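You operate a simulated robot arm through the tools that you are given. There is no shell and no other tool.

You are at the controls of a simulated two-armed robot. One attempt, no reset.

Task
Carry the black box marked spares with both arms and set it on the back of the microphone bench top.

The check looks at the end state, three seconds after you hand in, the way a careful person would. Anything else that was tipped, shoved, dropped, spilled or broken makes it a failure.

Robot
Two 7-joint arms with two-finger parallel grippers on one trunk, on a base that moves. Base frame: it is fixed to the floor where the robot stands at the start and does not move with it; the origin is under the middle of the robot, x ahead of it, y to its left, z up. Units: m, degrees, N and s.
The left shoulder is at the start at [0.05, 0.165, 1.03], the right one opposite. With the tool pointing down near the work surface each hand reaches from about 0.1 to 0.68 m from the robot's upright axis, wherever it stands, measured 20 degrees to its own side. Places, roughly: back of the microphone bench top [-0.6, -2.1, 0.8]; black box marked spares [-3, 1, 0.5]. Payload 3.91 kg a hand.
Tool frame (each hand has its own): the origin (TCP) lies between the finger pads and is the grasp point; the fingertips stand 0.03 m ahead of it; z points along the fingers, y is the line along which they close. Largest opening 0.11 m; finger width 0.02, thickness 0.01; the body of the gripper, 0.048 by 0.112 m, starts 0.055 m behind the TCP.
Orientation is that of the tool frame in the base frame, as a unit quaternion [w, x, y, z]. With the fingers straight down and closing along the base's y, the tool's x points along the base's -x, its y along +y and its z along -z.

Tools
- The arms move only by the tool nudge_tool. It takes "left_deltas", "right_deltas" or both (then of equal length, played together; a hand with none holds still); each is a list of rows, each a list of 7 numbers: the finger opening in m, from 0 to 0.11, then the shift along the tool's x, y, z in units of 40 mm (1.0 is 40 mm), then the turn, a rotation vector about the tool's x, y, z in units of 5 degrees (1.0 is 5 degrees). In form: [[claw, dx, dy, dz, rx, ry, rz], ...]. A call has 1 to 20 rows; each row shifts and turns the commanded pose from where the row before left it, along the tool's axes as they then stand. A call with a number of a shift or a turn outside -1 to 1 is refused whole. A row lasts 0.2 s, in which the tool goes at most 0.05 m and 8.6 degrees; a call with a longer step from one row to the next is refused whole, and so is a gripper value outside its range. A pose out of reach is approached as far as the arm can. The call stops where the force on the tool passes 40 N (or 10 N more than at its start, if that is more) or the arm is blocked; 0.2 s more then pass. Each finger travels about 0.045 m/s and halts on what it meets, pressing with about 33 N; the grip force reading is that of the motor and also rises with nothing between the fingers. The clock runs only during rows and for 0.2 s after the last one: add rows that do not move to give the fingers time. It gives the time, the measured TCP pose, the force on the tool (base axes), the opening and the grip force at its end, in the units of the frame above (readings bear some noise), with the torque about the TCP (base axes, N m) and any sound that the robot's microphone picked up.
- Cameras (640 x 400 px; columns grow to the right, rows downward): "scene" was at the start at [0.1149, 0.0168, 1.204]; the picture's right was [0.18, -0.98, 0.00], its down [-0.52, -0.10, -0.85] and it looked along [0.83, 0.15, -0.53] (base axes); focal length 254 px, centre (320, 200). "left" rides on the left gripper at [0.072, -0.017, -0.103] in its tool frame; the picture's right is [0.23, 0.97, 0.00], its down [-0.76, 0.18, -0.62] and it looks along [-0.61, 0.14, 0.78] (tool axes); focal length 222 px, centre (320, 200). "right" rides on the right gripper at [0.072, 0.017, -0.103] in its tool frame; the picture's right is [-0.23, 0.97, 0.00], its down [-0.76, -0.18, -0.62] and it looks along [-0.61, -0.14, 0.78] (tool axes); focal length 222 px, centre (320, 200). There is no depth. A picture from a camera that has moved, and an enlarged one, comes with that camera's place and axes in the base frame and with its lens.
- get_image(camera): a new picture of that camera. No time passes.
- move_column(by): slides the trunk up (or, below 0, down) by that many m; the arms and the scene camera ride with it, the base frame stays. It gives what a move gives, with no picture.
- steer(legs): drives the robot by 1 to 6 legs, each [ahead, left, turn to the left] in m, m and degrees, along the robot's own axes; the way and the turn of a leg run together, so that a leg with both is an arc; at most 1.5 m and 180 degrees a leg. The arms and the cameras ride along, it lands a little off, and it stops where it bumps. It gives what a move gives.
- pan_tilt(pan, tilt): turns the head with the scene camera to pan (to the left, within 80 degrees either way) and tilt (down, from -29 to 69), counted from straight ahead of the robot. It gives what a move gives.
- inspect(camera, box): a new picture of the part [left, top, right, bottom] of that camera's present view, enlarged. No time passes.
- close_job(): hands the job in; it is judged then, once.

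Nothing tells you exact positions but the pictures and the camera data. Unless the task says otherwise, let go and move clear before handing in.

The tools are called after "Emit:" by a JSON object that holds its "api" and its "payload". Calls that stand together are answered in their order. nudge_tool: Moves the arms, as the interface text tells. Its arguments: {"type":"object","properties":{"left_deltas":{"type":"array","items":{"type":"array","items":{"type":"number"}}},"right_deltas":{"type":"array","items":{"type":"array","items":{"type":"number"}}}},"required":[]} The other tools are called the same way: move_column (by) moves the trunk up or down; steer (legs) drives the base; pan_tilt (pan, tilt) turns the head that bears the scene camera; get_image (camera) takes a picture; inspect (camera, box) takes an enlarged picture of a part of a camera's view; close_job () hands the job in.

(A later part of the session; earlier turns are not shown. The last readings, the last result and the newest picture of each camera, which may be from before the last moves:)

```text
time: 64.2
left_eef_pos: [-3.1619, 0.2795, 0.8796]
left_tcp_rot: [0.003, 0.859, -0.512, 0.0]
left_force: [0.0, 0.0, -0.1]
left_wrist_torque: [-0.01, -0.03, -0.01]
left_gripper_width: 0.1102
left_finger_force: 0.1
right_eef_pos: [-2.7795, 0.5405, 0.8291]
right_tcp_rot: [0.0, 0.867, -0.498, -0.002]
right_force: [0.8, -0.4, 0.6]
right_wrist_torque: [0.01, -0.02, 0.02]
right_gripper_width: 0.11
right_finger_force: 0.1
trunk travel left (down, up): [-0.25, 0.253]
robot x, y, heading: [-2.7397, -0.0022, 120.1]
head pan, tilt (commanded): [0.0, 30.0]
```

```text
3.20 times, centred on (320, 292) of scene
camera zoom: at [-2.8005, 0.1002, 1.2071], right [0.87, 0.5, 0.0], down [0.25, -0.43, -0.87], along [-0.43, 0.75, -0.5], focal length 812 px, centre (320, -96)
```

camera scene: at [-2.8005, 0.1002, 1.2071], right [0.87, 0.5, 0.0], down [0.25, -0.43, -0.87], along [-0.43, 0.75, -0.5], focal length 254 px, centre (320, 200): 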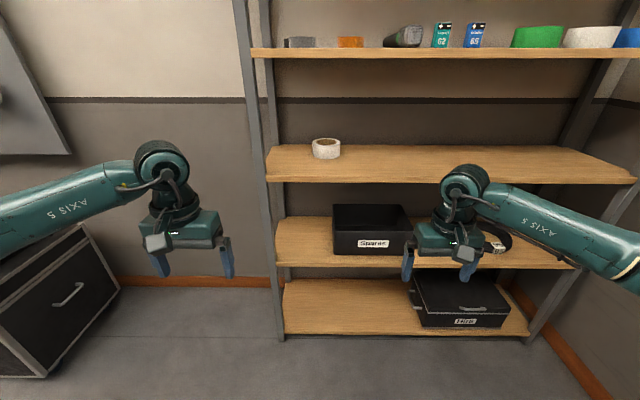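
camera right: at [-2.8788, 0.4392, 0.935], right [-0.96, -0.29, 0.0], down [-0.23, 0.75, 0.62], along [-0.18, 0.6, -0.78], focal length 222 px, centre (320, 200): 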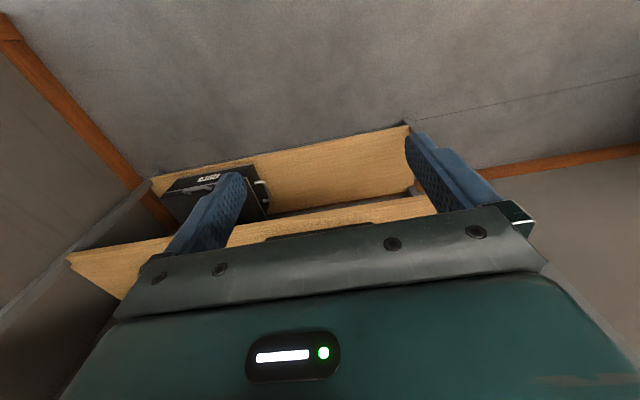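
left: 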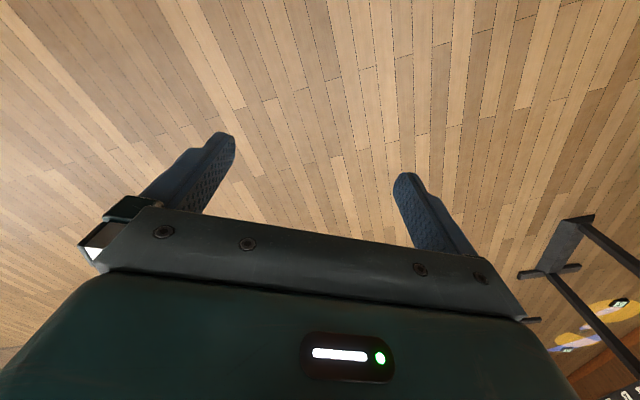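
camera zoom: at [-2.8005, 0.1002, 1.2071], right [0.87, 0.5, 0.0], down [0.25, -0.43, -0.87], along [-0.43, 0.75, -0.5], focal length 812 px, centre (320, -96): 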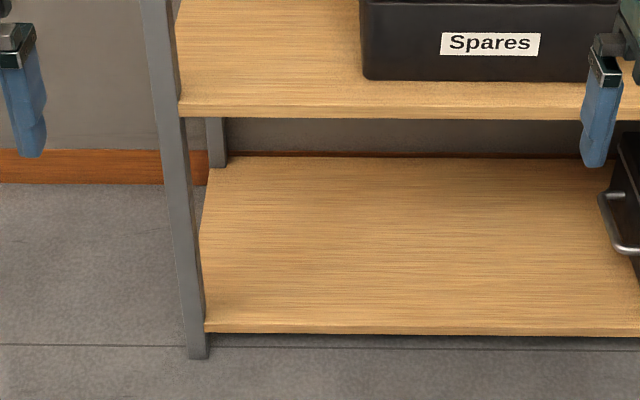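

The box is roughly 0.30 wide × 0.20 deep × 0.12 high, rim at z≈0.63, set ~5 cm back on the shelf, with the next shelf only 0.23 m above the rim. Plan: tilt hands 40° forward, hook the front wall from inside and draw the box ~10 cm out, then grip both side walls at mid-depth. First I pose the hands.

Emit:
{"api": "nudge_tool", "payload": {"left_deltas": [[0.03, 0.44, -0.52, 0.75, 0, 0, -0.34], [0.03, 0.44, -0.52, 0.75, 0, 0, 0], [0.03, 0.44, -0.52, 0.75, 0, 0, 0], [0.03, 0.44, -0.52, 0.75, 0, 0, 0], [0.03, 0.44, -0.52, 0.75, 0, 0, 0], [0.03, 0.44, -0.52, 0.75, 0, 0, 0], [0.03, 0, 0, 0, 0, -1, 0], [0.03, 0, 0, 0, 0, -1, 0], [0.03, 0, 0, 0, 0, -1, 0], [0.03, 0, 0, 0, 0, -1, 0], [0.03, 0, 0, 0, 0, -1, 0], [0.03, 0, 0, 0, 0, -1, 0], [0.03, 0, 0, 0, 0, -1, 0], [0.03, 0, 0, 0, 0, -1, 0]], "right_deltas": [[0.03, 0.58, 0.57, 0.54, 0, 0, 0], [0.03, 0.58, 0.57, 0.54, 0, 0, 0], [0.03, 0.58, 0.57, 0.54, 0, 0, 0], [0.03, 0.58, 0.57, 0.54, 0, 0, 0], [0.03, 0.58, 0.57, 0.54, 0, 0, 0], [0.03, 0.58, 0.57, 0.54, 0, 0, 0], [0.03, 0, 0, 0, 0, -1, 0], [0.03, 0, 0, 0, 0, -1, 0], [0.03, 0, 0, 0, 0, -1, 0], [0.03, 0, 0, 0, 0, -1, 0], [0.03, 0, 0, 0, 0, -1, 0], [0.03, 0, 0, 0, 0, -1, 0], [0.03, 0, 0, 0, 0, -1, 0], [0.03, 0, 0, 0, 0, -1, 0]]}}

Emit:
{"api": "get_image", "payload": {"camera": "scene"}}

```text
time: 67.2
left_eef_pos: [-3.0017, 0.2519, 0.6986]
left_tcp_rot: [-0.169, 0.814, -0.471, -0.297]
left_force: [-0.2, 0.5, 0.1]
left_wrist_torque: [-0.01, 0.0, 0.04]
left_gripper_width: 0.0299
left_finger_force: 0.1
right_eef_pos: [-2.8283, 0.3523, 0.7026]
right_tcp_rot: [-0.17, 0.813, -0.469, -0.3]
right_force: [-0.1, -0.2, 0.0]
right_wrist_torque: [0.0, 0.03, 0.02]
right_gripper_width: 0.0301
right_finger_force: 0.1
trunk travel left (down, up): [-0.25, 0.253]
robot x, y, heading: [-2.7375, -0.0077, 120.1]
head pan, tilt (commanded): [0.0, 30.0]
```

```text
taken
camera scene: at [-2.8007, 0.1006, 1.207], right [0.87, 0.5, 0.0], down [0.25, -0.43, -0.87], along [-0.43, 0.75, -0.5], focal length 254 px, centre (320, 200)
```

scene: 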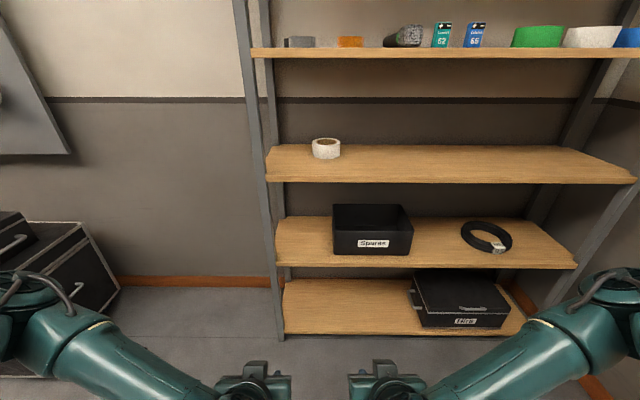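

Clear view of the whole box now. Zooming for better measurement.

Emit:
{"api": "inspect", "payload": {"camera": "scene", "box": [310, 180, 438, 260]}}

```text
5.00 times, centred on (374, 220) of scene
camera zoom: at [-2.8007, 0.1006, 1.207], right [0.87, 0.5, 0.0], down [0.25, -0.43, -0.87], along [-0.43, 0.75, -0.5], focal length 1269 px, centre (50, 100)
```

zoom: 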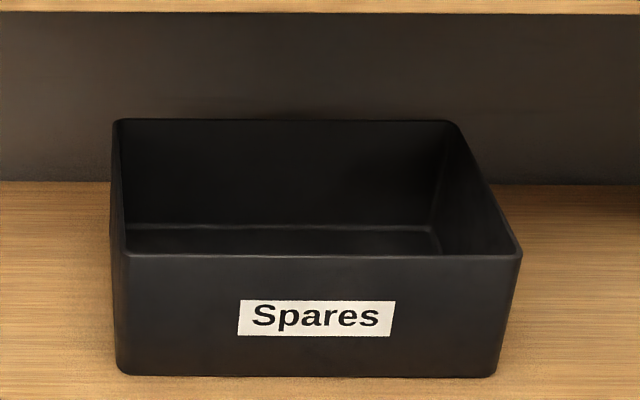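

Box is about 0.20 m to my right and its front wall 0.88 m ahead. I'll sidestep right and approach 0.3 m, hands staying below the upper shelf and short of the edge.

Emit:
{"api": "steer", "payload": {"legs": [[0.0, -0.2, -0.6], [0.28, 0, 0]]}}

Emit:
{"api": "get_image", "payload": {"camera": "scene"}}

Emit:
{"api": "pan_tilt", "payload": {"pan": 0, "tilt": 60}}

Emit:
{"api": "get_image", "payload": {"camera": "scene"}}

```text
time: 71.2
left_eef_pos: [-2.9606, 0.5938, 0.699]
left_tcp_rot: [-0.169, 0.812, -0.474, -0.295]
left_force: [-0.5, -0.1, -0.3]
left_wrist_torque: [-0.02, -0.02, 0.02]
left_gripper_width: 0.0299
left_finger_force: 0.0
right_eef_pos: [-2.7867, 0.692, 0.7019]
right_tcp_rot: [-0.172, 0.812, -0.472, -0.297]
right_force: [0.1, -0.5, 0.2]
right_wrist_torque: [-0.01, -0.03, 0.0]
right_gripper_width: 0.0301
right_finger_force: 0.0
trunk travel left (down, up): [-0.25, 0.253]
robot x, y, heading: [-2.6952, 0.3399, 119.4]
head pan, tilt (commanded): [0.0, 30.0]
```

```text
taken
camera scene: at [-2.7618, 0.4411, 1.207], right [0.87, 0.49, 0.0], down [0.25, -0.44, -0.87], along [-0.43, 0.75, -0.5], focal length 254 px, centre (320, 200)
```

scene: 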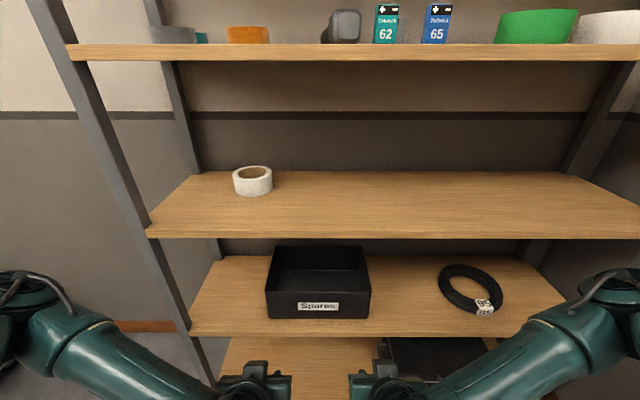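

```text
time: 72.1
left_eef_pos: [-2.9608, 0.5942, 0.6992]
left_tcp_rot: [-0.169, 0.812, -0.474, -0.295]
left_force: [0.1, -1.0, 0.2]
left_wrist_torque: [0.01, 0.04, 0.02]
left_gripper_width: 0.0302
left_finger_force: 0.1
right_eef_pos: [-2.7867, 0.6934, 0.7026]
right_tcp_rot: [-0.171, 0.812, -0.472, -0.298]
right_force: [-0.1, 0.8, 0.3]
right_wrist_torque: [0.02, 0.01, 0.03]
right_gripper_width: 0.0301
right_finger_force: 0.0
trunk travel left (down, up): [-0.25, 0.253]
robot x, y, heading: [-2.7004, 0.3374, 119.4]
head pan, tilt (commanded): [0.0, 60.0]
```

```text
taken
camera scene: at [-2.7501, 0.4204, 1.165], right [0.87, 0.49, 0.0], down [0.42, -0.75, -0.5], along [-0.25, 0.44, -0.87], focal length 254 px, centre (320, 200)
```

scene: 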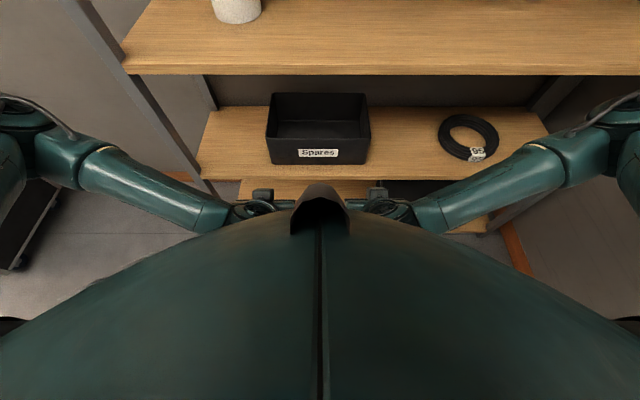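

The box is centred in front of me; its front wall is ~0.60 m ahead and within reach for hooking. I'll tilt to 45° and move the closed fingers forward over the front rim.

Emit:
{"api": "nudge_tool", "payload": {"left_deltas": [[0.03, 0, 0, 0, 0, -1, 0], [0.03, 0.442, 0, 0.442, 0, 0, 0], [0.03, -0.707, 0, 0.707, 0, 0, 0], [0.03, -0.707, 0, 0.707, 0, 0, 0], [0.03, -0.707, 0, 0.707, 0, 0, 0], [0.03, -0.707, 0, 0.707, 0, 0, 0], [0.03, -0.707, 0, 0.707, 0, 0, 0]], "right_deltas": [[0.03, 0, 0, 0, 0, -1, 0], [0.03, 0.442, 0, 0.442, 0, 0, 0], [0.03, -0.707, 0, 0.707, 0, 0, 0], [0.03, -0.707, 0, 0.707, 0, 0, 0], [0.03, -0.707, 0, 0.707, 0, 0, 0], [0.03, -0.707, 0, 0.707, 0, 0, 0], [0.03, -0.707, 0, 0.707, 0, 0, 0]]}}

Emit:
{"api": "pan_tilt", "payload": {"pan": 0, "tilt": 40}}

Emit:
{"api": "get_image", "payload": {"camera": "scene"}}

Emit:
{"api": "get_image", "payload": {"camera": "left"}}

Emit:
{"api": "get_image", "payload": {"camera": "right"}}

```text
time: 73.7
left_eef_pos: [-3.0601, 0.768, 0.6727]
left_tcp_rot: [-0.19, 0.799, -0.466, -0.33]
left_force: [0.1, 0.2, 0.1]
left_wrist_torque: [0.03, 0.0, 0.0]
left_gripper_width: 0.03
left_finger_force: 0.1
right_eef_pos: [-2.8876, 0.8648, 0.6756]
right_tcp_rot: [-0.191, 0.799, -0.465, -0.331]
right_force: [-0.6, -0.1, 0.3]
right_wrist_torque: [-0.01, 0.0, 0.01]
right_gripper_width: 0.03
right_finger_force: 0.0
trunk travel left (down, up): [-0.25, 0.253]
robot x, y, heading: [-2.7032, 0.34, 119.3]
head pan, tilt (commanded): [0.0, 60.0]
```

```text
time: 74.5
left_eef_pos: [-3.0604, 0.7678, 0.6719]
left_tcp_rot: [-0.189, 0.799, -0.465, -0.331]
left_force: [0.5, 0.6, 1.1]
left_wrist_torque: [0.0, -0.01, -0.02]
left_gripper_width: 0.0301
left_finger_force: 0.1
right_eef_pos: [-2.886, 0.8642, 0.6759]
right_tcp_rot: [-0.192, 0.798, -0.465, -0.332]
right_force: [-0.8, -0.6, -0.6]
right_wrist_torque: [-0.02, 0.0, 0.05]
right_gripper_width: 0.0299
right_finger_force: 0.2
trunk travel left (down, up): [-0.25, 0.253]
robot x, y, heading: [-2.6987, 0.3364, 119.3]
head pan, tilt (commanded): [0.0, 40.0]
```

```text
taken
camera scene: at [-2.7591, 0.4363, 1.1916], right [0.87, 0.49, 0.0], down [0.32, -0.56, -0.77], along [-0.38, 0.67, -0.64], focal length 254 px, centre (320, 200)
```

scene: 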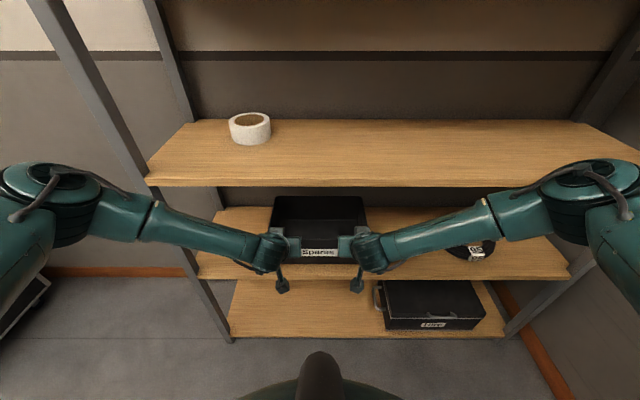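

```text
taken
camera left: at [-2.9832, 0.6695, 0.6942], right [-0.77, -0.62, -0.16], down [-0.2, 0.0, 0.98], along [-0.61, 0.78, -0.13], focal length 222 px, centre (320, 200)
```

left: 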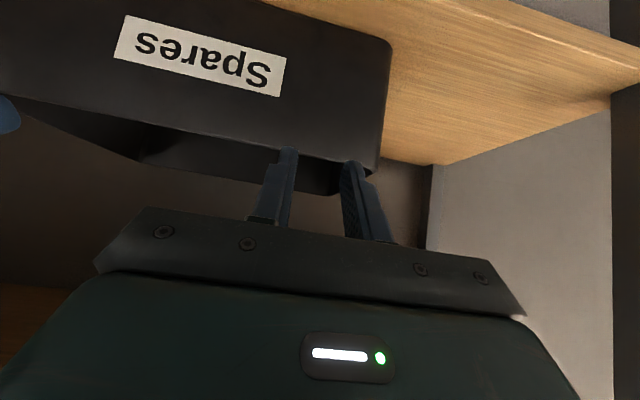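

```text
taken
camera right: at [-2.8398, 0.7468, 0.6987], right [-0.93, -0.34, 0.16], down [0.11, 0.17, 0.98], along [-0.36, 0.92, -0.12], focal length 222 px, centre (320, 200)
```

right: 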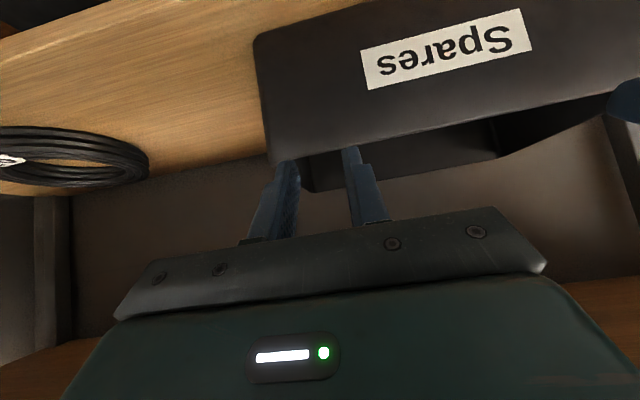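

My fingertips are close to the rim height. Rather than hooking with a wedge angle, I'll pinch each side wall near its front corner: open the fingers, move hands outward to the walls (±0.15), tilt to 50° for more clearance under the upper shelf.

Emit:
{"api": "nudge_tool", "payload": {"left_deltas": [[0.11, -0.153, 0.57, -0.129, 0, -1, 0], [0.11, -0.2, 0.57, -0.15, 0, 0, 0], [0.11, 0, 0, 0, 0, 0, 0], [0.11, 0, 0, 0, 0, 0, 0], [0.11, 0, 0, 0, 0, 0, 0], [0.11, 0, 0, 0, 0, 0, 0]], "right_deltas": [[0.11, -0.153, -0.69, -0.129, 0, -1, 0], [0.11, -0.1, -0.69, -0.08, 0, 0, 0], [0.11, 0, 0, 0, 0, 0, 0], [0.11, 0, 0, 0, 0, 0, 0], [0.11, 0, 0, 0, 0, 0, 0], [0.11, 0, 0, 0, 0, 0, 0]]}}

Emit:
{"api": "get_image", "payload": {"camera": "left"}}

Emit:
{"api": "get_image", "payload": {"camera": "right"}}

Emit:
{"api": "inspect", "payload": {"camera": "scene", "box": [200, 150, 440, 300]}}

```text
time: 75.9
left_eef_pos: [-3.0998, 0.7459, 0.6905]
left_tcp_rot: [-0.209, 0.784, -0.457, -0.364]
left_force: [-0.1, 0.2, 0.1]
left_wrist_torque: [0.01, 0.02, 0.0]
left_gripper_width: 0.1099
left_finger_force: 0.1
right_eef_pos: [-2.8383, 0.8943, 0.691]
right_tcp_rot: [-0.212, 0.783, -0.456, -0.366]
right_force: [0.4, 0.3, -0.3]
right_wrist_torque: [-0.01, 0.0, -0.02]
right_gripper_width: 0.1103
right_finger_force: 0.0
trunk travel left (down, up): [-0.25, 0.253]
robot x, y, heading: [-2.7056, 0.3344, 119.8]
head pan, tilt (commanded): [0.0, 40.0]
```

```text
taken
camera left: at [-3.0231, 0.6465, 0.7013], right [-0.77, -0.61, -0.17], down [-0.16, -0.07, 0.98], along [-0.61, 0.79, -0.04], focal length 222 px, centre (320, 200)
```

left: 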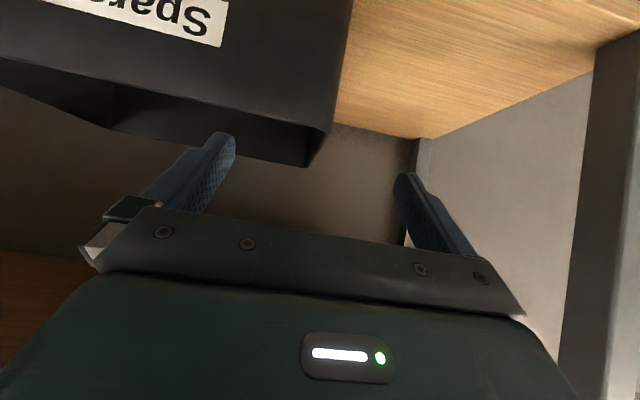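

```text
taken
camera right: at [-2.7911, 0.7742, 0.7018], right [-0.92, -0.35, 0.18], down [0.15, 0.1, 0.98], along [-0.37, 0.93, -0.04], focal length 222 px, centre (320, 200)
```

right: 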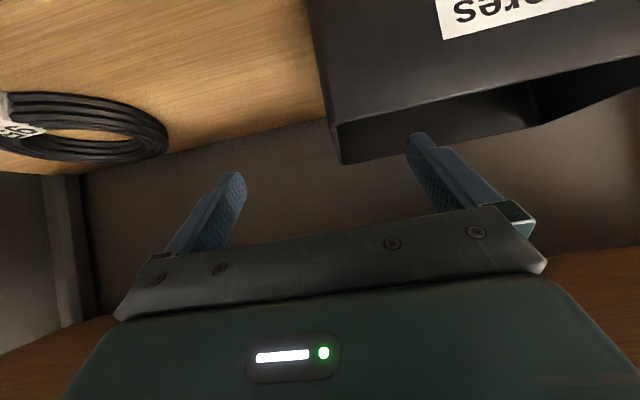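

```text
2.67 times, centred on (320, 225) of scene
camera zoom: at [-2.7591, 0.4363, 1.1917], right [0.87, 0.49, 0.0], down [0.32, -0.56, -0.77], along [-0.38, 0.67, -0.64], focal length 677 px, centre (320, 133)
```

zoom: 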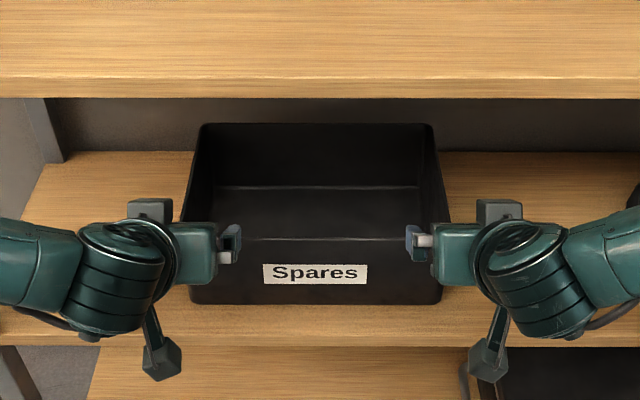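

Both side walls lie between the opened fingers. Let me zoom in to verify rim height and depth.

Emit:
{"api": "inspect", "payload": {"camera": "left", "box": [180, 60, 440, 222]}}

Emit:
{"api": "inspect", "payload": {"camera": "right", "box": [200, 60, 460, 222]}}

```text
2.46 times, centred on (310, 141) of left
camera zoom: at [-3.0231, 0.6465, 0.7013], right [-0.77, -0.61, -0.17], down [-0.16, -0.07, 0.98], along [-0.61, 0.79, -0.04], focal length 547 px, centre (345, 345)
```

zoom: 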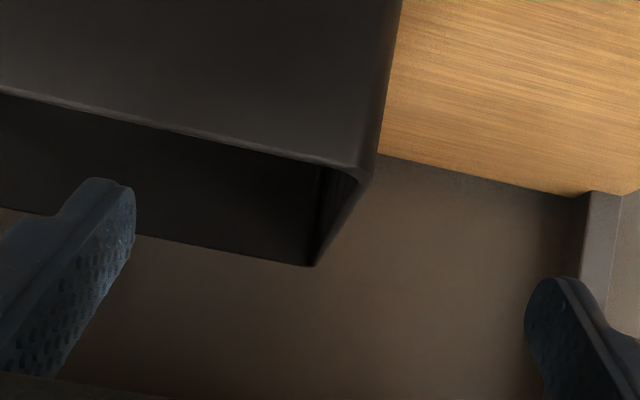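

```text
2.46 times, centred on (330, 141) of right
camera zoom: at [-2.7911, 0.7742, 0.7018], right [-0.92, -0.35, 0.18], down [0.15, 0.1, 0.98], along [-0.37, 0.93, -0.04], focal length 547 px, centre (295, 345)
```

zoom: 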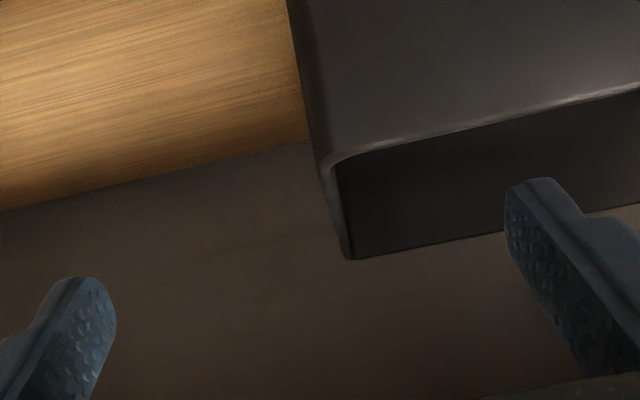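

Rim is at z≈0.634 with the front wall ~0.615 m ahead; walls at +0.147/-0.148. Centering the hands on the walls and moving forward over them.

Emit:
{"api": "nudge_tool", "payload": {"left_deltas": [[0.11, -0.514, 0.19, 0.613, 0, 0, 0], [0.11, -0.514, 0, 0.613, 0, 0, 0], [0.11, -0.514, 0, 0.613, 0, 0, 0]], "right_deltas": [[0.11, -0.514, 0.32, 0.613, 0, 0, 0], [0.11, -0.514, 0, 0.613, 0, 0, 0], [0.11, -0.514, 0, 0.613, 0, 0, 0]]}}

Emit:
{"api": "get_image", "payload": {"camera": "left"}}

Emit:
{"api": "get_image", "payload": {"camera": "right"}}

Emit:
{"api": "inspect", "payload": {"camera": "scene", "box": [200, 150, 440, 300]}}

```text
time: 76.7
left_eef_pos: [-3.1543, 0.8268, 0.6905]
left_tcp_rot: [-0.21, 0.783, -0.457, -0.365]
left_force: [0.8, 0.8, -0.2]
left_wrist_torque: [-0.02, 0.0, 0.0]
left_gripper_width: 0.1102
left_finger_force: 0.1
right_eef_pos: [-2.8975, 0.9724, 0.6907]
right_tcp_rot: [-0.211, 0.784, -0.455, -0.366]
right_force: [-0.2, -0.6, -0.3]
right_wrist_torque: [-0.01, 0.01, -0.04]
right_gripper_width: 0.1099
right_finger_force: 0.1
trunk travel left (down, up): [-0.25, 0.253]
robot x, y, heading: [-2.6982, 0.3365, 119.5]
head pan, tilt (commanded): [0.0, 40.0]
```

```text
taken
camera left: at [-3.077, 0.7273, 0.701], right [-0.78, -0.61, -0.17], down [-0.16, -0.07, 0.98], along [-0.61, 0.79, -0.04], focal length 222 px, centre (320, 200)
```

left: 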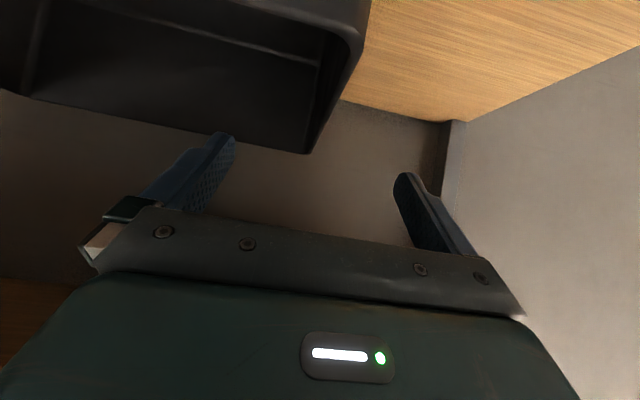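

```text
taken
camera right: at [-2.8508, 0.8532, 0.7011], right [-0.92, -0.36, 0.18], down [0.15, 0.1, 0.98], along [-0.37, 0.93, -0.04], focal length 222 px, centre (320, 200)
```

right: 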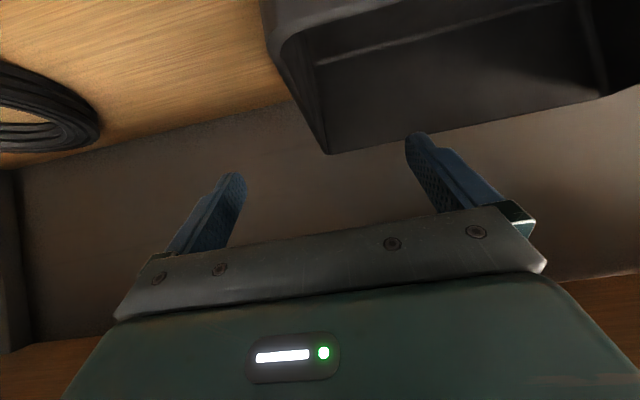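

```text
2.67 times, centred on (320, 225) of scene
camera zoom: at [-2.7591, 0.4364, 1.1917], right [0.87, 0.49, 0.0], down [0.32, -0.56, -0.77], along [-0.38, 0.67, -0.64], focal length 677 px, centre (320, 133)
```

zoom: 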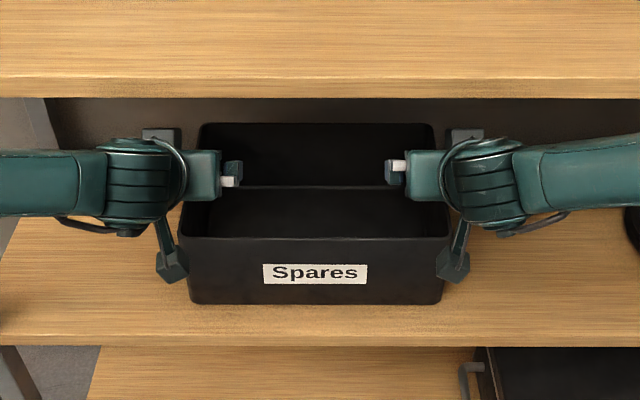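

Both walls are centred between the fingers. Lowering ~6.5 cm so the tips straddle the walls.

Emit:
{"api": "nudge_tool", "payload": {"left_deltas": [[0.11, 0.42, 0, 0.353, 0, 0, 0], [0.11, 0.42, 0, 0.353, 0, 0, 0], [0.11, 0.42, 0, 0.353, 0, 0, 0]], "right_deltas": [[0.11, 0.42, 0, 0.353, 0, 0, 0], [0.11, 0.42, 0, 0.353, 0, 0, 0], [0.11, 0.42, 0, 0.353, 0, 0, 0]]}}

Emit:
{"api": "get_image", "payload": {"camera": "left"}}

Emit:
{"api": "get_image", "payload": {"camera": "right"}}

Emit:
{"api": "inspect", "payload": {"camera": "scene", "box": [200, 150, 440, 300]}}

```text
time: 77.5
left_eef_pos: [-3.1547, 0.8252, 0.6252]
left_tcp_rot: [-0.21, 0.784, -0.456, -0.365]
left_force: [-0.1, -0.3, 0.4]
left_wrist_torque: [0.01, 0.01, -0.01]
left_gripper_width: 0.1102
left_finger_force: 0.2
right_eef_pos: [-2.898, 0.9734, 0.624]
right_tcp_rot: [-0.212, 0.783, -0.456, -0.366]
right_force: [1.0, -0.1, -0.3]
right_wrist_torque: [0.03, 0.01, -0.06]
right_gripper_width: 0.1102
right_finger_force: 0.1
trunk travel left (down, up): [-0.25, 0.253]
robot x, y, heading: [-2.6988, 0.3365, 119.3]
head pan, tilt (commanded): [0.0, 40.0]
```

```text
taken
camera left: at [-3.0778, 0.7256, 0.6356], right [-0.77, -0.61, -0.17], down [-0.16, -0.07, 0.98], along [-0.61, 0.79, -0.04], focal length 222 px, centre (320, 200)
```

left: 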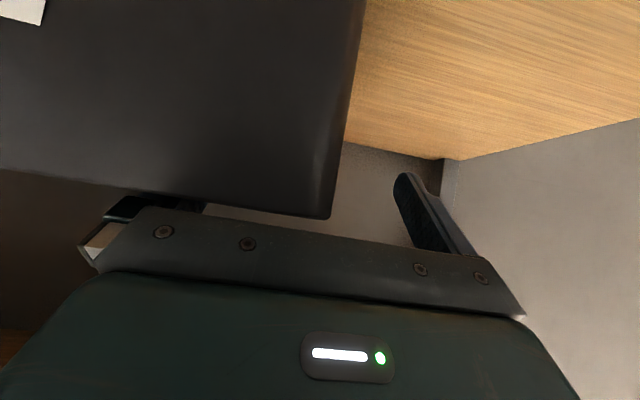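

```text
taken
camera right: at [-2.8502, 0.8538, 0.6353], right [-0.92, -0.35, 0.18], down [0.15, 0.1, 0.98], along [-0.37, 0.93, -0.04], focal length 222 px, centre (320, 200)
```

right: 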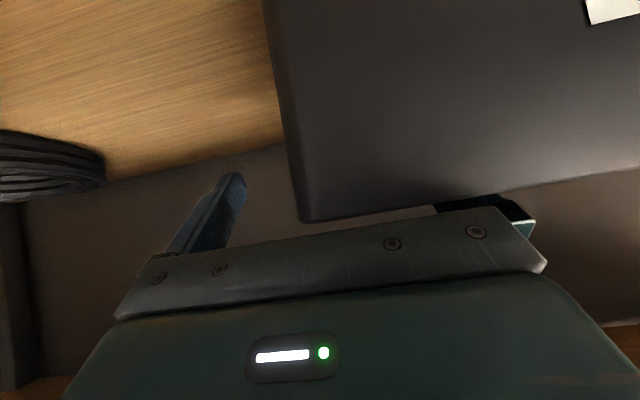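

```text
2.67 times, centred on (320, 225) of scene
camera zoom: at [-2.7591, 0.4364, 1.1918], right [0.87, 0.49, 0.0], down [0.32, -0.56, -0.77], along [-0.38, 0.67, -0.64], focal length 677 px, centre (320, 133)
```

zoom: 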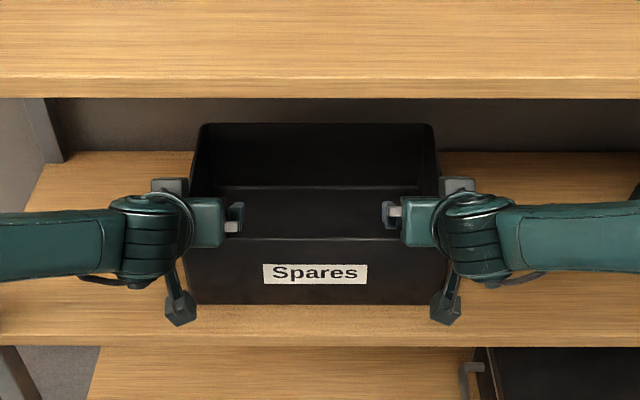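

The fingers straddle the walls. Closing both grippers.

Emit:
{"api": "nudge_tool", "payload": {"left_deltas": [[0.0, 0, 0, 0, 0, 0, 0], [0.0, 0, 0, 0, 0, 0, 0], [0.0, 0, 0, 0, 0, 0, 0], [0.0, 0, 0, 0, 0, 0, 0], [0.0, 0, 0, 0, 0, 0, 0], [0.0, 0, 0, 0, 0, 0, 0], [0.0, 0, 0, 0, 0, 0, 0], [0.0, 0, 0, 0, 0, 0, 0]], "right_deltas": [[0.0, 0, 0, 0, 0, 0, 0], [0.0, 0, 0, 0, 0, 0, 0], [0.0, 0, 0, 0, 0, 0, 0], [0.0, 0, 0, 0, 0, 0, 0], [0.0, 0, 0, 0, 0, 0, 0], [0.0, 0, 0, 0, 0, 0, 0], [0.0, 0, 0, 0, 0, 0, 0], [0.0, 0, 0, 0, 0, 0, 0]]}}

Emit:
{"api": "inspect", "payload": {"camera": "scene", "box": [200, 150, 440, 300]}}

```text
time: 79.3
left_eef_pos: [-3.1523, 0.8263, 0.6244]
left_tcp_rot: [-0.211, 0.784, -0.458, -0.364]
left_force: [6.3, -6.2, 5.5]
left_wrist_torque: [0.58, -0.46, -0.96]
left_gripper_width: 0.0049
left_finger_force: 32.7
right_eef_pos: [-2.8969, 0.9728, 0.6242]
right_tcp_rot: [-0.212, 0.783, -0.457, -0.366]
right_force: [-6.6, 5.2, -0.8]
right_wrist_torque: [0.07, -0.81, -1.21]
right_gripper_width: 0.0052
right_finger_force: 33.3
trunk travel left (down, up): [-0.25, 0.253]
robot x, y, heading: [-2.7005, 0.3357, 119.4]
head pan, tilt (commanded): [0.0, 40.0]
```

```text
2.67 times, centred on (320, 225) of scene
camera zoom: at [-2.7591, 0.4363, 1.1917], right [0.87, 0.49, 0.0], down [0.32, -0.56, -0.77], along [-0.38, 0.67, -0.64], focal length 677 px, centre (320, 133)
```

zoom: 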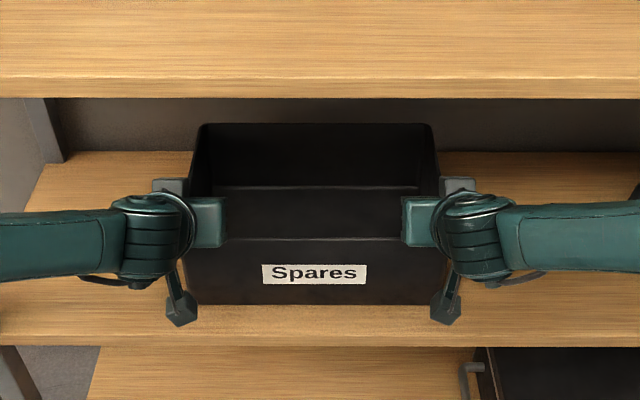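

Both walls are gripped (5 mm). Drawing the box straight back 8 cm along the shelf in small steps.

Emit:
{"api": "nudge_tool", "payload": {"left_deltas": [[0.0, 0.3215, 0, -0.383, 0, 0, 0], [0.0, 0.3215, 0, -0.383, 0, 0, 0], [0.0, 0.3215, 0, -0.383, 0, 0, 0], [0.0, 0.3215, 0, -0.383, 0, 0, 0]], "right_deltas": [[0.0, 0.3215, 0, -0.383, 0, 0, 0], [0.0, 0.3215, 0, -0.383, 0, 0, 0], [0.0, 0.3215, 0, -0.383, 0, 0, 0], [0.0, 0.3215, 0, -0.383, 0, 0, 0]]}}

Emit:
{"api": "get_image", "payload": {"camera": "scene"}}

Emit:
{"api": "inspect", "payload": {"camera": "scene", "box": [200, 150, 440, 300]}}

```text
time: 80.3
left_eef_pos: [-3.1284, 0.7821, 0.6252]
left_tcp_rot: [-0.209, 0.784, -0.459, -0.363]
left_force: [11.2, -11.1, 8.5]
left_wrist_torque: [-0.03, -1.11, -2.08]
left_gripper_width: 0.0066
left_finger_force: 33.0
left hand out of reach, approached as far as the arm can: row 3, 4
right_eef_pos: [-2.8663, 0.9201, 0.6274]
right_tcp_rot: [-0.213, 0.783, -0.456, -0.365]
right_force: [-10.3, 10.1, -3.9]
right_wrist_torque: [1.19, -0.43, -2.04]
right_gripper_width: 0.0068
right_finger_force: 33.1
right hand out of reach, approached as far as the arm can: row 4
trunk travel left (down, up): [-0.25, 0.253]
robot x, y, heading: [-2.7051, 0.3355, 119.6]
head pan, tilt (commanded): [0.0, 40.0]
```

```text
taken
camera scene: at [-2.759, 0.4361, 1.1918], right [0.87, 0.49, 0.0], down [0.32, -0.56, -0.77], along [-0.38, 0.67, -0.64], focal length 254 px, centre (320, 200)
```

scene: 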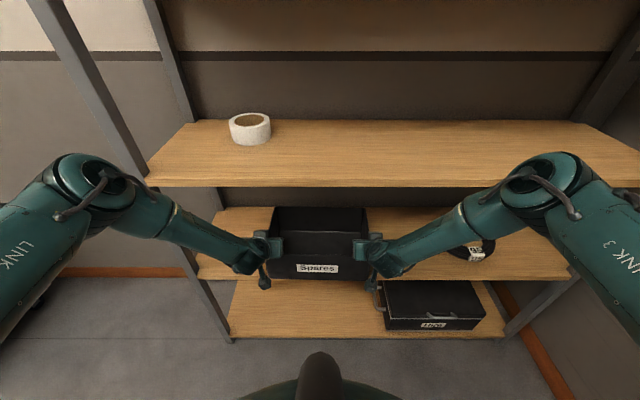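

```text
2.67 times, centred on (320, 225) of scene
camera zoom: at [-2.759, 0.4361, 1.1918], right [0.87, 0.49, 0.0], down [0.32, -0.56, -0.77], along [-0.38, 0.67, -0.64], focal length 677 px, centre (320, 133)
```

zoom: 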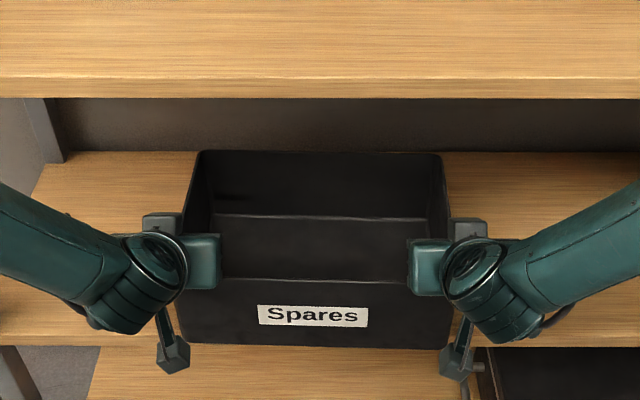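

The box slid ~5.5 cm, then the arms ran into their joint limits, and its front is now at the shelf edge. I'll release, back the hands out, and lower the trunk so the arms work in a more comfortable range (the trunk can then do the lifting).

Emit:
{"api": "nudge_tool", "payload": {"left_deltas": [[0.11, 0, 0, 0, 0, 0, 0], [0.11, 0, 0, 0, 0, 0, 0], [0.11, 0, 0, 0, 0, 0, 0], [0.11, 0, 0, 0, 0, 0, 0], [0.11, 0, 0, 0, 0, 0, 0], [0.11, 0, 0, 0, 0, 0, 0], [0.11, 0, 0, 0, 0, 0, 0]], "right_deltas": [[0.11, 0, 0, 0, 0, 0, 0], [0.11, 0, 0, 0, 0, 0, 0], [0.11, 0, 0, 0, 0, 0, 0], [0.11, 0, 0, 0, 0, 0, 0], [0.11, 0, 0, 0, 0, 0, 0], [0.11, 0, 0, 0, 0, 0, 0], [0.11, 0, 0, 0, 0, 0, 0]]}}

Emit:
{"api": "inspect", "payload": {"camera": "scene", "box": [200, 150, 440, 300]}}

Emit:
{"api": "get_image", "payload": {"camera": "left"}}

Emit:
{"api": "get_image", "payload": {"camera": "right"}}

```text
time: 81.9
left_eef_pos: [-3.1307, 0.7825, 0.6255]
left_tcp_rot: [-0.209, 0.784, -0.457, -0.364]
left_force: [-0.1, 0.5, 0.4]
left_wrist_torque: [0.01, 0.02, 0.03]
left_gripper_width: 0.1102
left_finger_force: 0.1
right_eef_pos: [-2.8664, 0.9191, 0.6263]
right_tcp_rot: [-0.211, 0.785, -0.456, -0.363]
right_force: [0.1, -0.7, -0.3]
right_wrist_torque: [0.01, 0.02, 0.02]
right_gripper_width: 0.1101
right_finger_force: 0.1
trunk travel left (down, up): [-0.25, 0.253]
robot x, y, heading: [-2.6979, 0.3367, 119.4]
head pan, tilt (commanded): [0.0, 40.0]
```

```text
2.67 times, centred on (320, 225) of scene
camera zoom: at [-2.7591, 0.4363, 1.1917], right [0.87, 0.49, 0.0], down [0.32, -0.56, -0.77], along [-0.38, 0.67, -0.64], focal length 677 px, centre (320, 133)
```

zoom: 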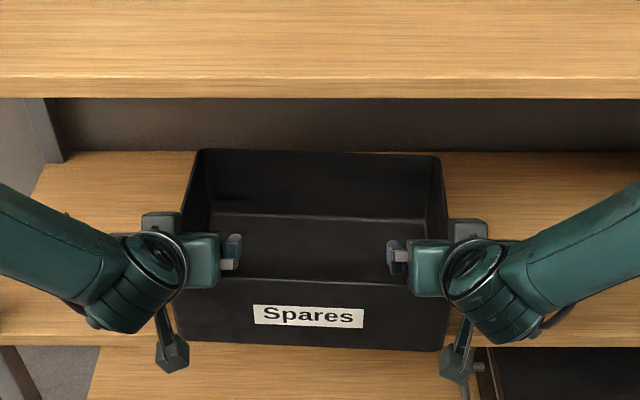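

```text
taken
camera left: at [-3.0525, 0.6819, 0.6366], right [-0.77, -0.61, -0.17], down [-0.16, -0.07, 0.98], along [-0.61, 0.79, -0.04], focal length 222 px, centre (320, 200)
```

left: 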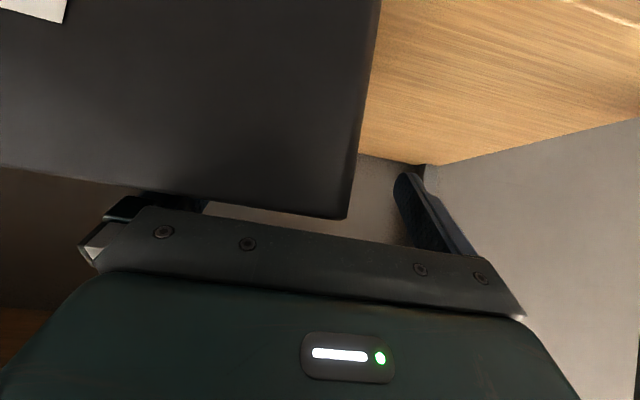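

```text
taken
camera right: at [-2.8195, 0.8003, 0.6374], right [-0.92, -0.35, 0.17], down [0.15, 0.1, 0.98], along [-0.36, 0.93, -0.04], focal length 222 px, centre (320, 200)
```

right: 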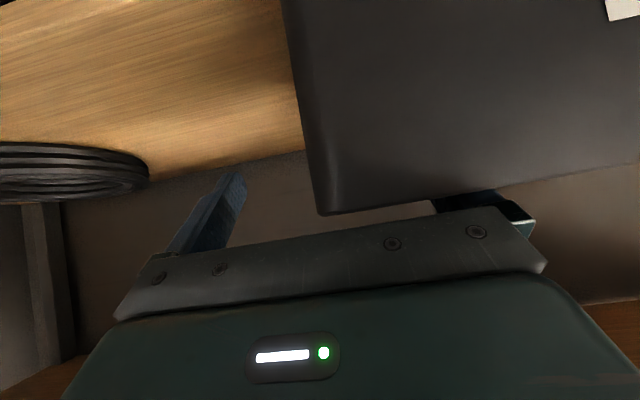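

Released; the box is now slightly yawed and at the shelf edge. Raising the hands clear of the rim.

Emit:
{"api": "nudge_tool", "payload": {"left_deltas": [[0.11, -0.45, 0, 0.55, 0, 0, 0], [0.11, -0.47, 0, -0.4, 0, 0, 0], [0.11, -0.47, 0, -0.4, 0, 0, 0], [0.11, -0.47, 0, -0.4, 0, 0, 0]], "right_deltas": [[0.11, -0.32, 0, 0.38, 0, 0, 0], [0.11, -0.47, 0, -0.4, 0, 0, 0], [0.11, -0.47, 0, -0.4, 0, 0, 0], [0.11, -0.47, 0, -0.4, 0, 0, 0]]}}

Emit:
{"api": "inspect", "payload": {"camera": "scene", "box": [200, 150, 440, 300]}}

```text
time: 82.9
left_eef_pos: [-3.1429, 0.8057, 0.6997]
left_tcp_rot: [-0.21, 0.784, -0.458, -0.364]
left_force: [0.3, 0.4, 0.4]
left_wrist_torque: [-0.01, -0.01, 0.0]
left_gripper_width: 0.11
left_finger_force: 0.0
right_eef_pos: [-2.8751, 0.9356, 0.7002]
right_tcp_rot: [-0.212, 0.783, -0.456, -0.366]
right_force: [1.1, -0.2, 1.6]
right_wrist_torque: [0.04, 0.02, 0.0]
right_gripper_width: 0.11
right_finger_force: 0.0
trunk travel left (down, up): [-0.25, 0.253]
robot x, y, heading: [-2.7039, 0.3367, 119.6]
head pan, tilt (commanded): [0.0, 40.0]
```

```text
2.67 times, centred on (320, 225) of scene
camera zoom: at [-2.759, 0.4362, 1.1917], right [0.87, 0.49, 0.0], down [0.32, -0.56, -0.77], along [-0.38, 0.67, -0.64], focal length 677 px, centre (320, 133)
```

zoom: 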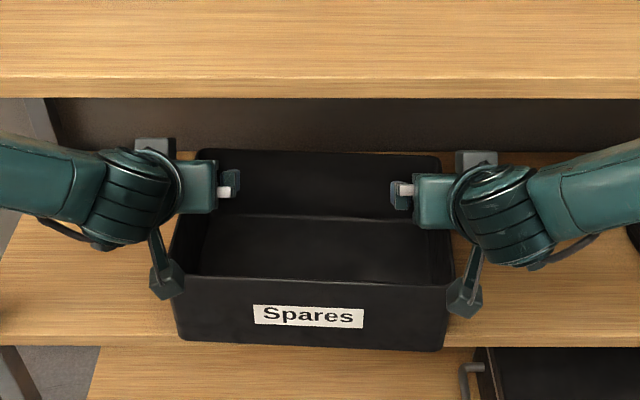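

Now backing off 0.2 m, lowering the trunk 0.2 m, and re-posing the hands at 40° tilt.

Emit:
{"api": "steer", "payload": {"legs": [[-0.2, 0, 0]]}}

Emit:
{"api": "move_column", "payload": {"by": -0.2}}

Emit:
{"api": "nudge_tool", "payload": {"left_deltas": [[0.11, 0, 0, 0, 0, 1, 0], [0.11, 0, 0, 0, 0, 1, 0], [0.11, -0.643, 0, -0.766, 0, 0, 0], [0.11, -0.643, 0, -0.766, 0, 0, 0], [0.11, -0.643, 0, -0.766, 0, 0, 0], [0.11, -0.643, 0, -0.766, 0, 0, 0], [0.11, -0.643, 0, -0.766, 0, 0, 0]], "right_deltas": [[0.11, 0, 0, 0, 0, 1, 0], [0.11, 0, 0, 0, 0, 1, 0], [0.11, -0.643, 0, -0.766, 0, 0, 0], [0.11, -0.643, 0, -0.766, 0, 0, 0], [0.11, -0.643, 0, -0.766, 0, 0, 0], [0.11, -0.643, 0, -0.766, 0, 0, 0], [0.11, -0.643, 0, -0.766, 0, 0, 0]]}}

Emit:
{"api": "get_image", "payload": {"camera": "scene"}}

```text
time: 84.5
left_eef_pos: [-3.0426, 0.6328, 0.6992]
left_tcp_rot: [-0.211, 0.783, -0.459, -0.364]
left_force: [0.4, 0.6, -0.4]
left_wrist_torque: [0.01, 0.03, -0.01]
left_gripper_width: 0.11
left_finger_force: 0.1
right_eef_pos: [-2.7762, 0.7606, 0.6993]
right_tcp_rot: [-0.213, 0.782, -0.457, -0.367]
right_force: [-0.1, 0.2, 0.1]
right_wrist_torque: [0.0, 0.0, -0.02]
right_gripper_width: 0.1097
right_finger_force: 0.0
trunk travel left (down, up): [-0.25, 0.253]
robot x, y, heading: [-2.6043, 0.1626, 119.2]
head pan, tilt (commanded): [0.0, 40.0]
```

```text
time: 86.7
left_eef_pos: [-3.0428, 0.6328, 0.5006]
left_tcp_rot: [-0.211, 0.783, -0.458, -0.365]
left_force: [-0.1, 0.6, -0.5]
left_wrist_torque: [0.01, -0.04, 0.0]
left_gripper_width: 0.1102
left_finger_force: 0.1
right_eef_pos: [-2.7766, 0.7614, 0.4991]
right_tcp_rot: [-0.212, 0.782, -0.457, -0.366]
right_force: [-0.5, 0.6, -0.5]
right_wrist_torque: [-0.02, -0.03, -0.03]
right_gripper_width: 0.1101
right_finger_force: 0.2
trunk travel left (down, up): [-0.05, 0.453]
robot x, y, heading: [-2.6059, 0.1611, 119.3]
head pan, tilt (commanded): [0.0, 40.0]
```

```text
time: 88.3
left_eef_pos: [-3.0395, 0.6331, 0.7004]
left_tcp_rot: [-0.17, 0.811, -0.476, -0.295]
left_force: [0.8, 0.5, -0.3]
left_wrist_torque: [0.01, -0.01, 0.03]
left_gripper_width: 0.1099
left_finger_force: 0.0
right_eef_pos: [-2.7752, 0.7614, 0.7006]
right_tcp_rot: [-0.172, 0.811, -0.474, -0.296]
right_force: [0.6, -0.1, -0.2]
right_wrist_torque: [0.01, 0.0, -0.02]
right_gripper_width: 0.1099
right_finger_force: 0.1
trunk travel left (down, up): [-0.05, 0.453]
robot x, y, heading: [-2.6047, 0.1617, 119.2]
head pan, tilt (commanded): [0.0, 40.0]
```

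```text
taken
camera scene: at [-2.6613, 0.2628, 0.9916], right [0.87, 0.49, 0.0], down [0.31, -0.56, -0.77], along [-0.37, 0.67, -0.64], focal length 254 px, centre (320, 200)
```

scene: 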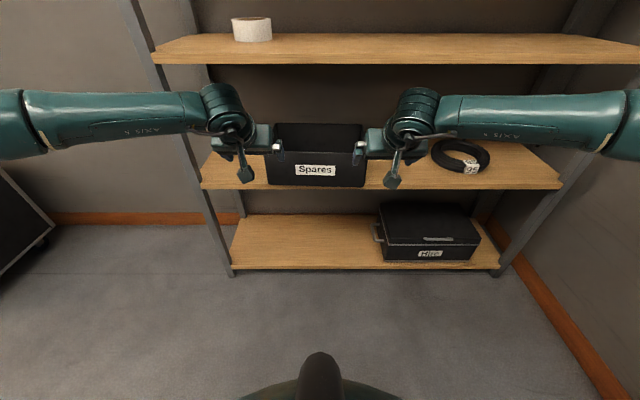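

Emit:
{"api": "pan_tilt", "payload": {"pan": 0, "tilt": 25}}

Emit:
{"api": "inspect", "payload": {"camera": "scene", "box": [220, 140, 420, 265]}}

Emit:
{"api": "get_image", "payload": {"camera": "left"}}

Emit:
{"api": "get_image", "payload": {"camera": "right"}}

```text
time: 89.1
left_eef_pos: [-3.0395, 0.6326, 0.701]
left_tcp_rot: [-0.17, 0.811, -0.475, -0.295]
left_force: [0.1, -0.9, 0.2]
left_wrist_torque: [-0.02, 0.03, 0.03]
left_gripper_width: 0.1101
left_finger_force: 0.0
right_eef_pos: [-2.7765, 0.7611, 0.6997]
right_tcp_rot: [-0.171, 0.812, -0.473, -0.297]
right_force: [0.1, 0.9, 0.8]
right_wrist_torque: [0.02, -0.02, -0.03]
right_gripper_width: 0.1099
right_finger_force: 0.0
trunk travel left (down, up): [-0.05, 0.453]
robot x, y, heading: [-2.6035, 0.1634, 119.5]
head pan, tilt (commanded): [0.0, 25.0]
```

```text
3.20 times, centred on (320, 202) of scene
camera zoom: at [-2.6647, 0.269, 1.015], right [0.87, 0.49, 0.0], down [0.21, -0.37, -0.91], along [-0.44, 0.79, -0.42], focal length 812 px, centre (320, 192)
```

zoom: 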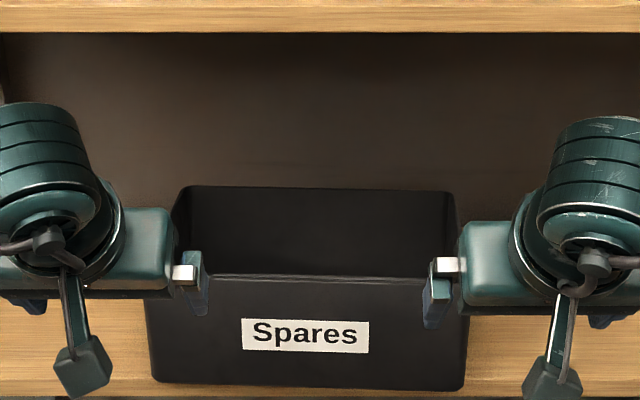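

```text
taken
camera left: at [-2.9649, 0.5362, 0.7331], right [-0.76, -0.63, -0.14], down [-0.24, 0.08, 0.97], along [-0.6, 0.77, -0.21], focal length 222 px, centre (320, 200)
```

left: 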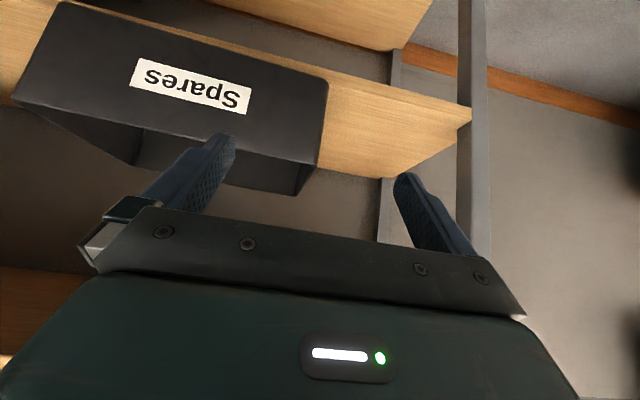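

```text
taken
camera right: at [-2.7301, 0.6455, 0.733], right [-0.93, -0.33, 0.15], down [0.07, 0.25, 0.97], along [-0.35, 0.91, -0.21], focal length 222 px, centre (320, 200)
```

right: 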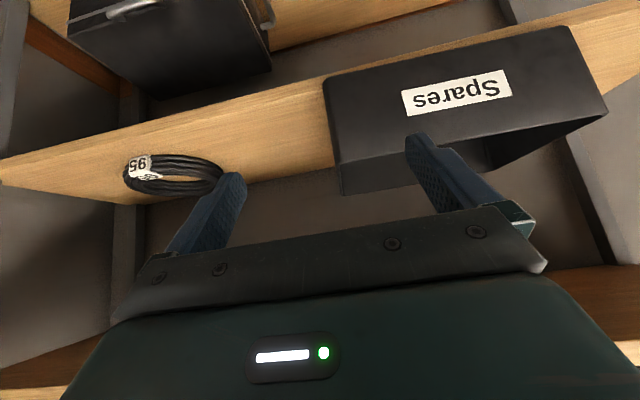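

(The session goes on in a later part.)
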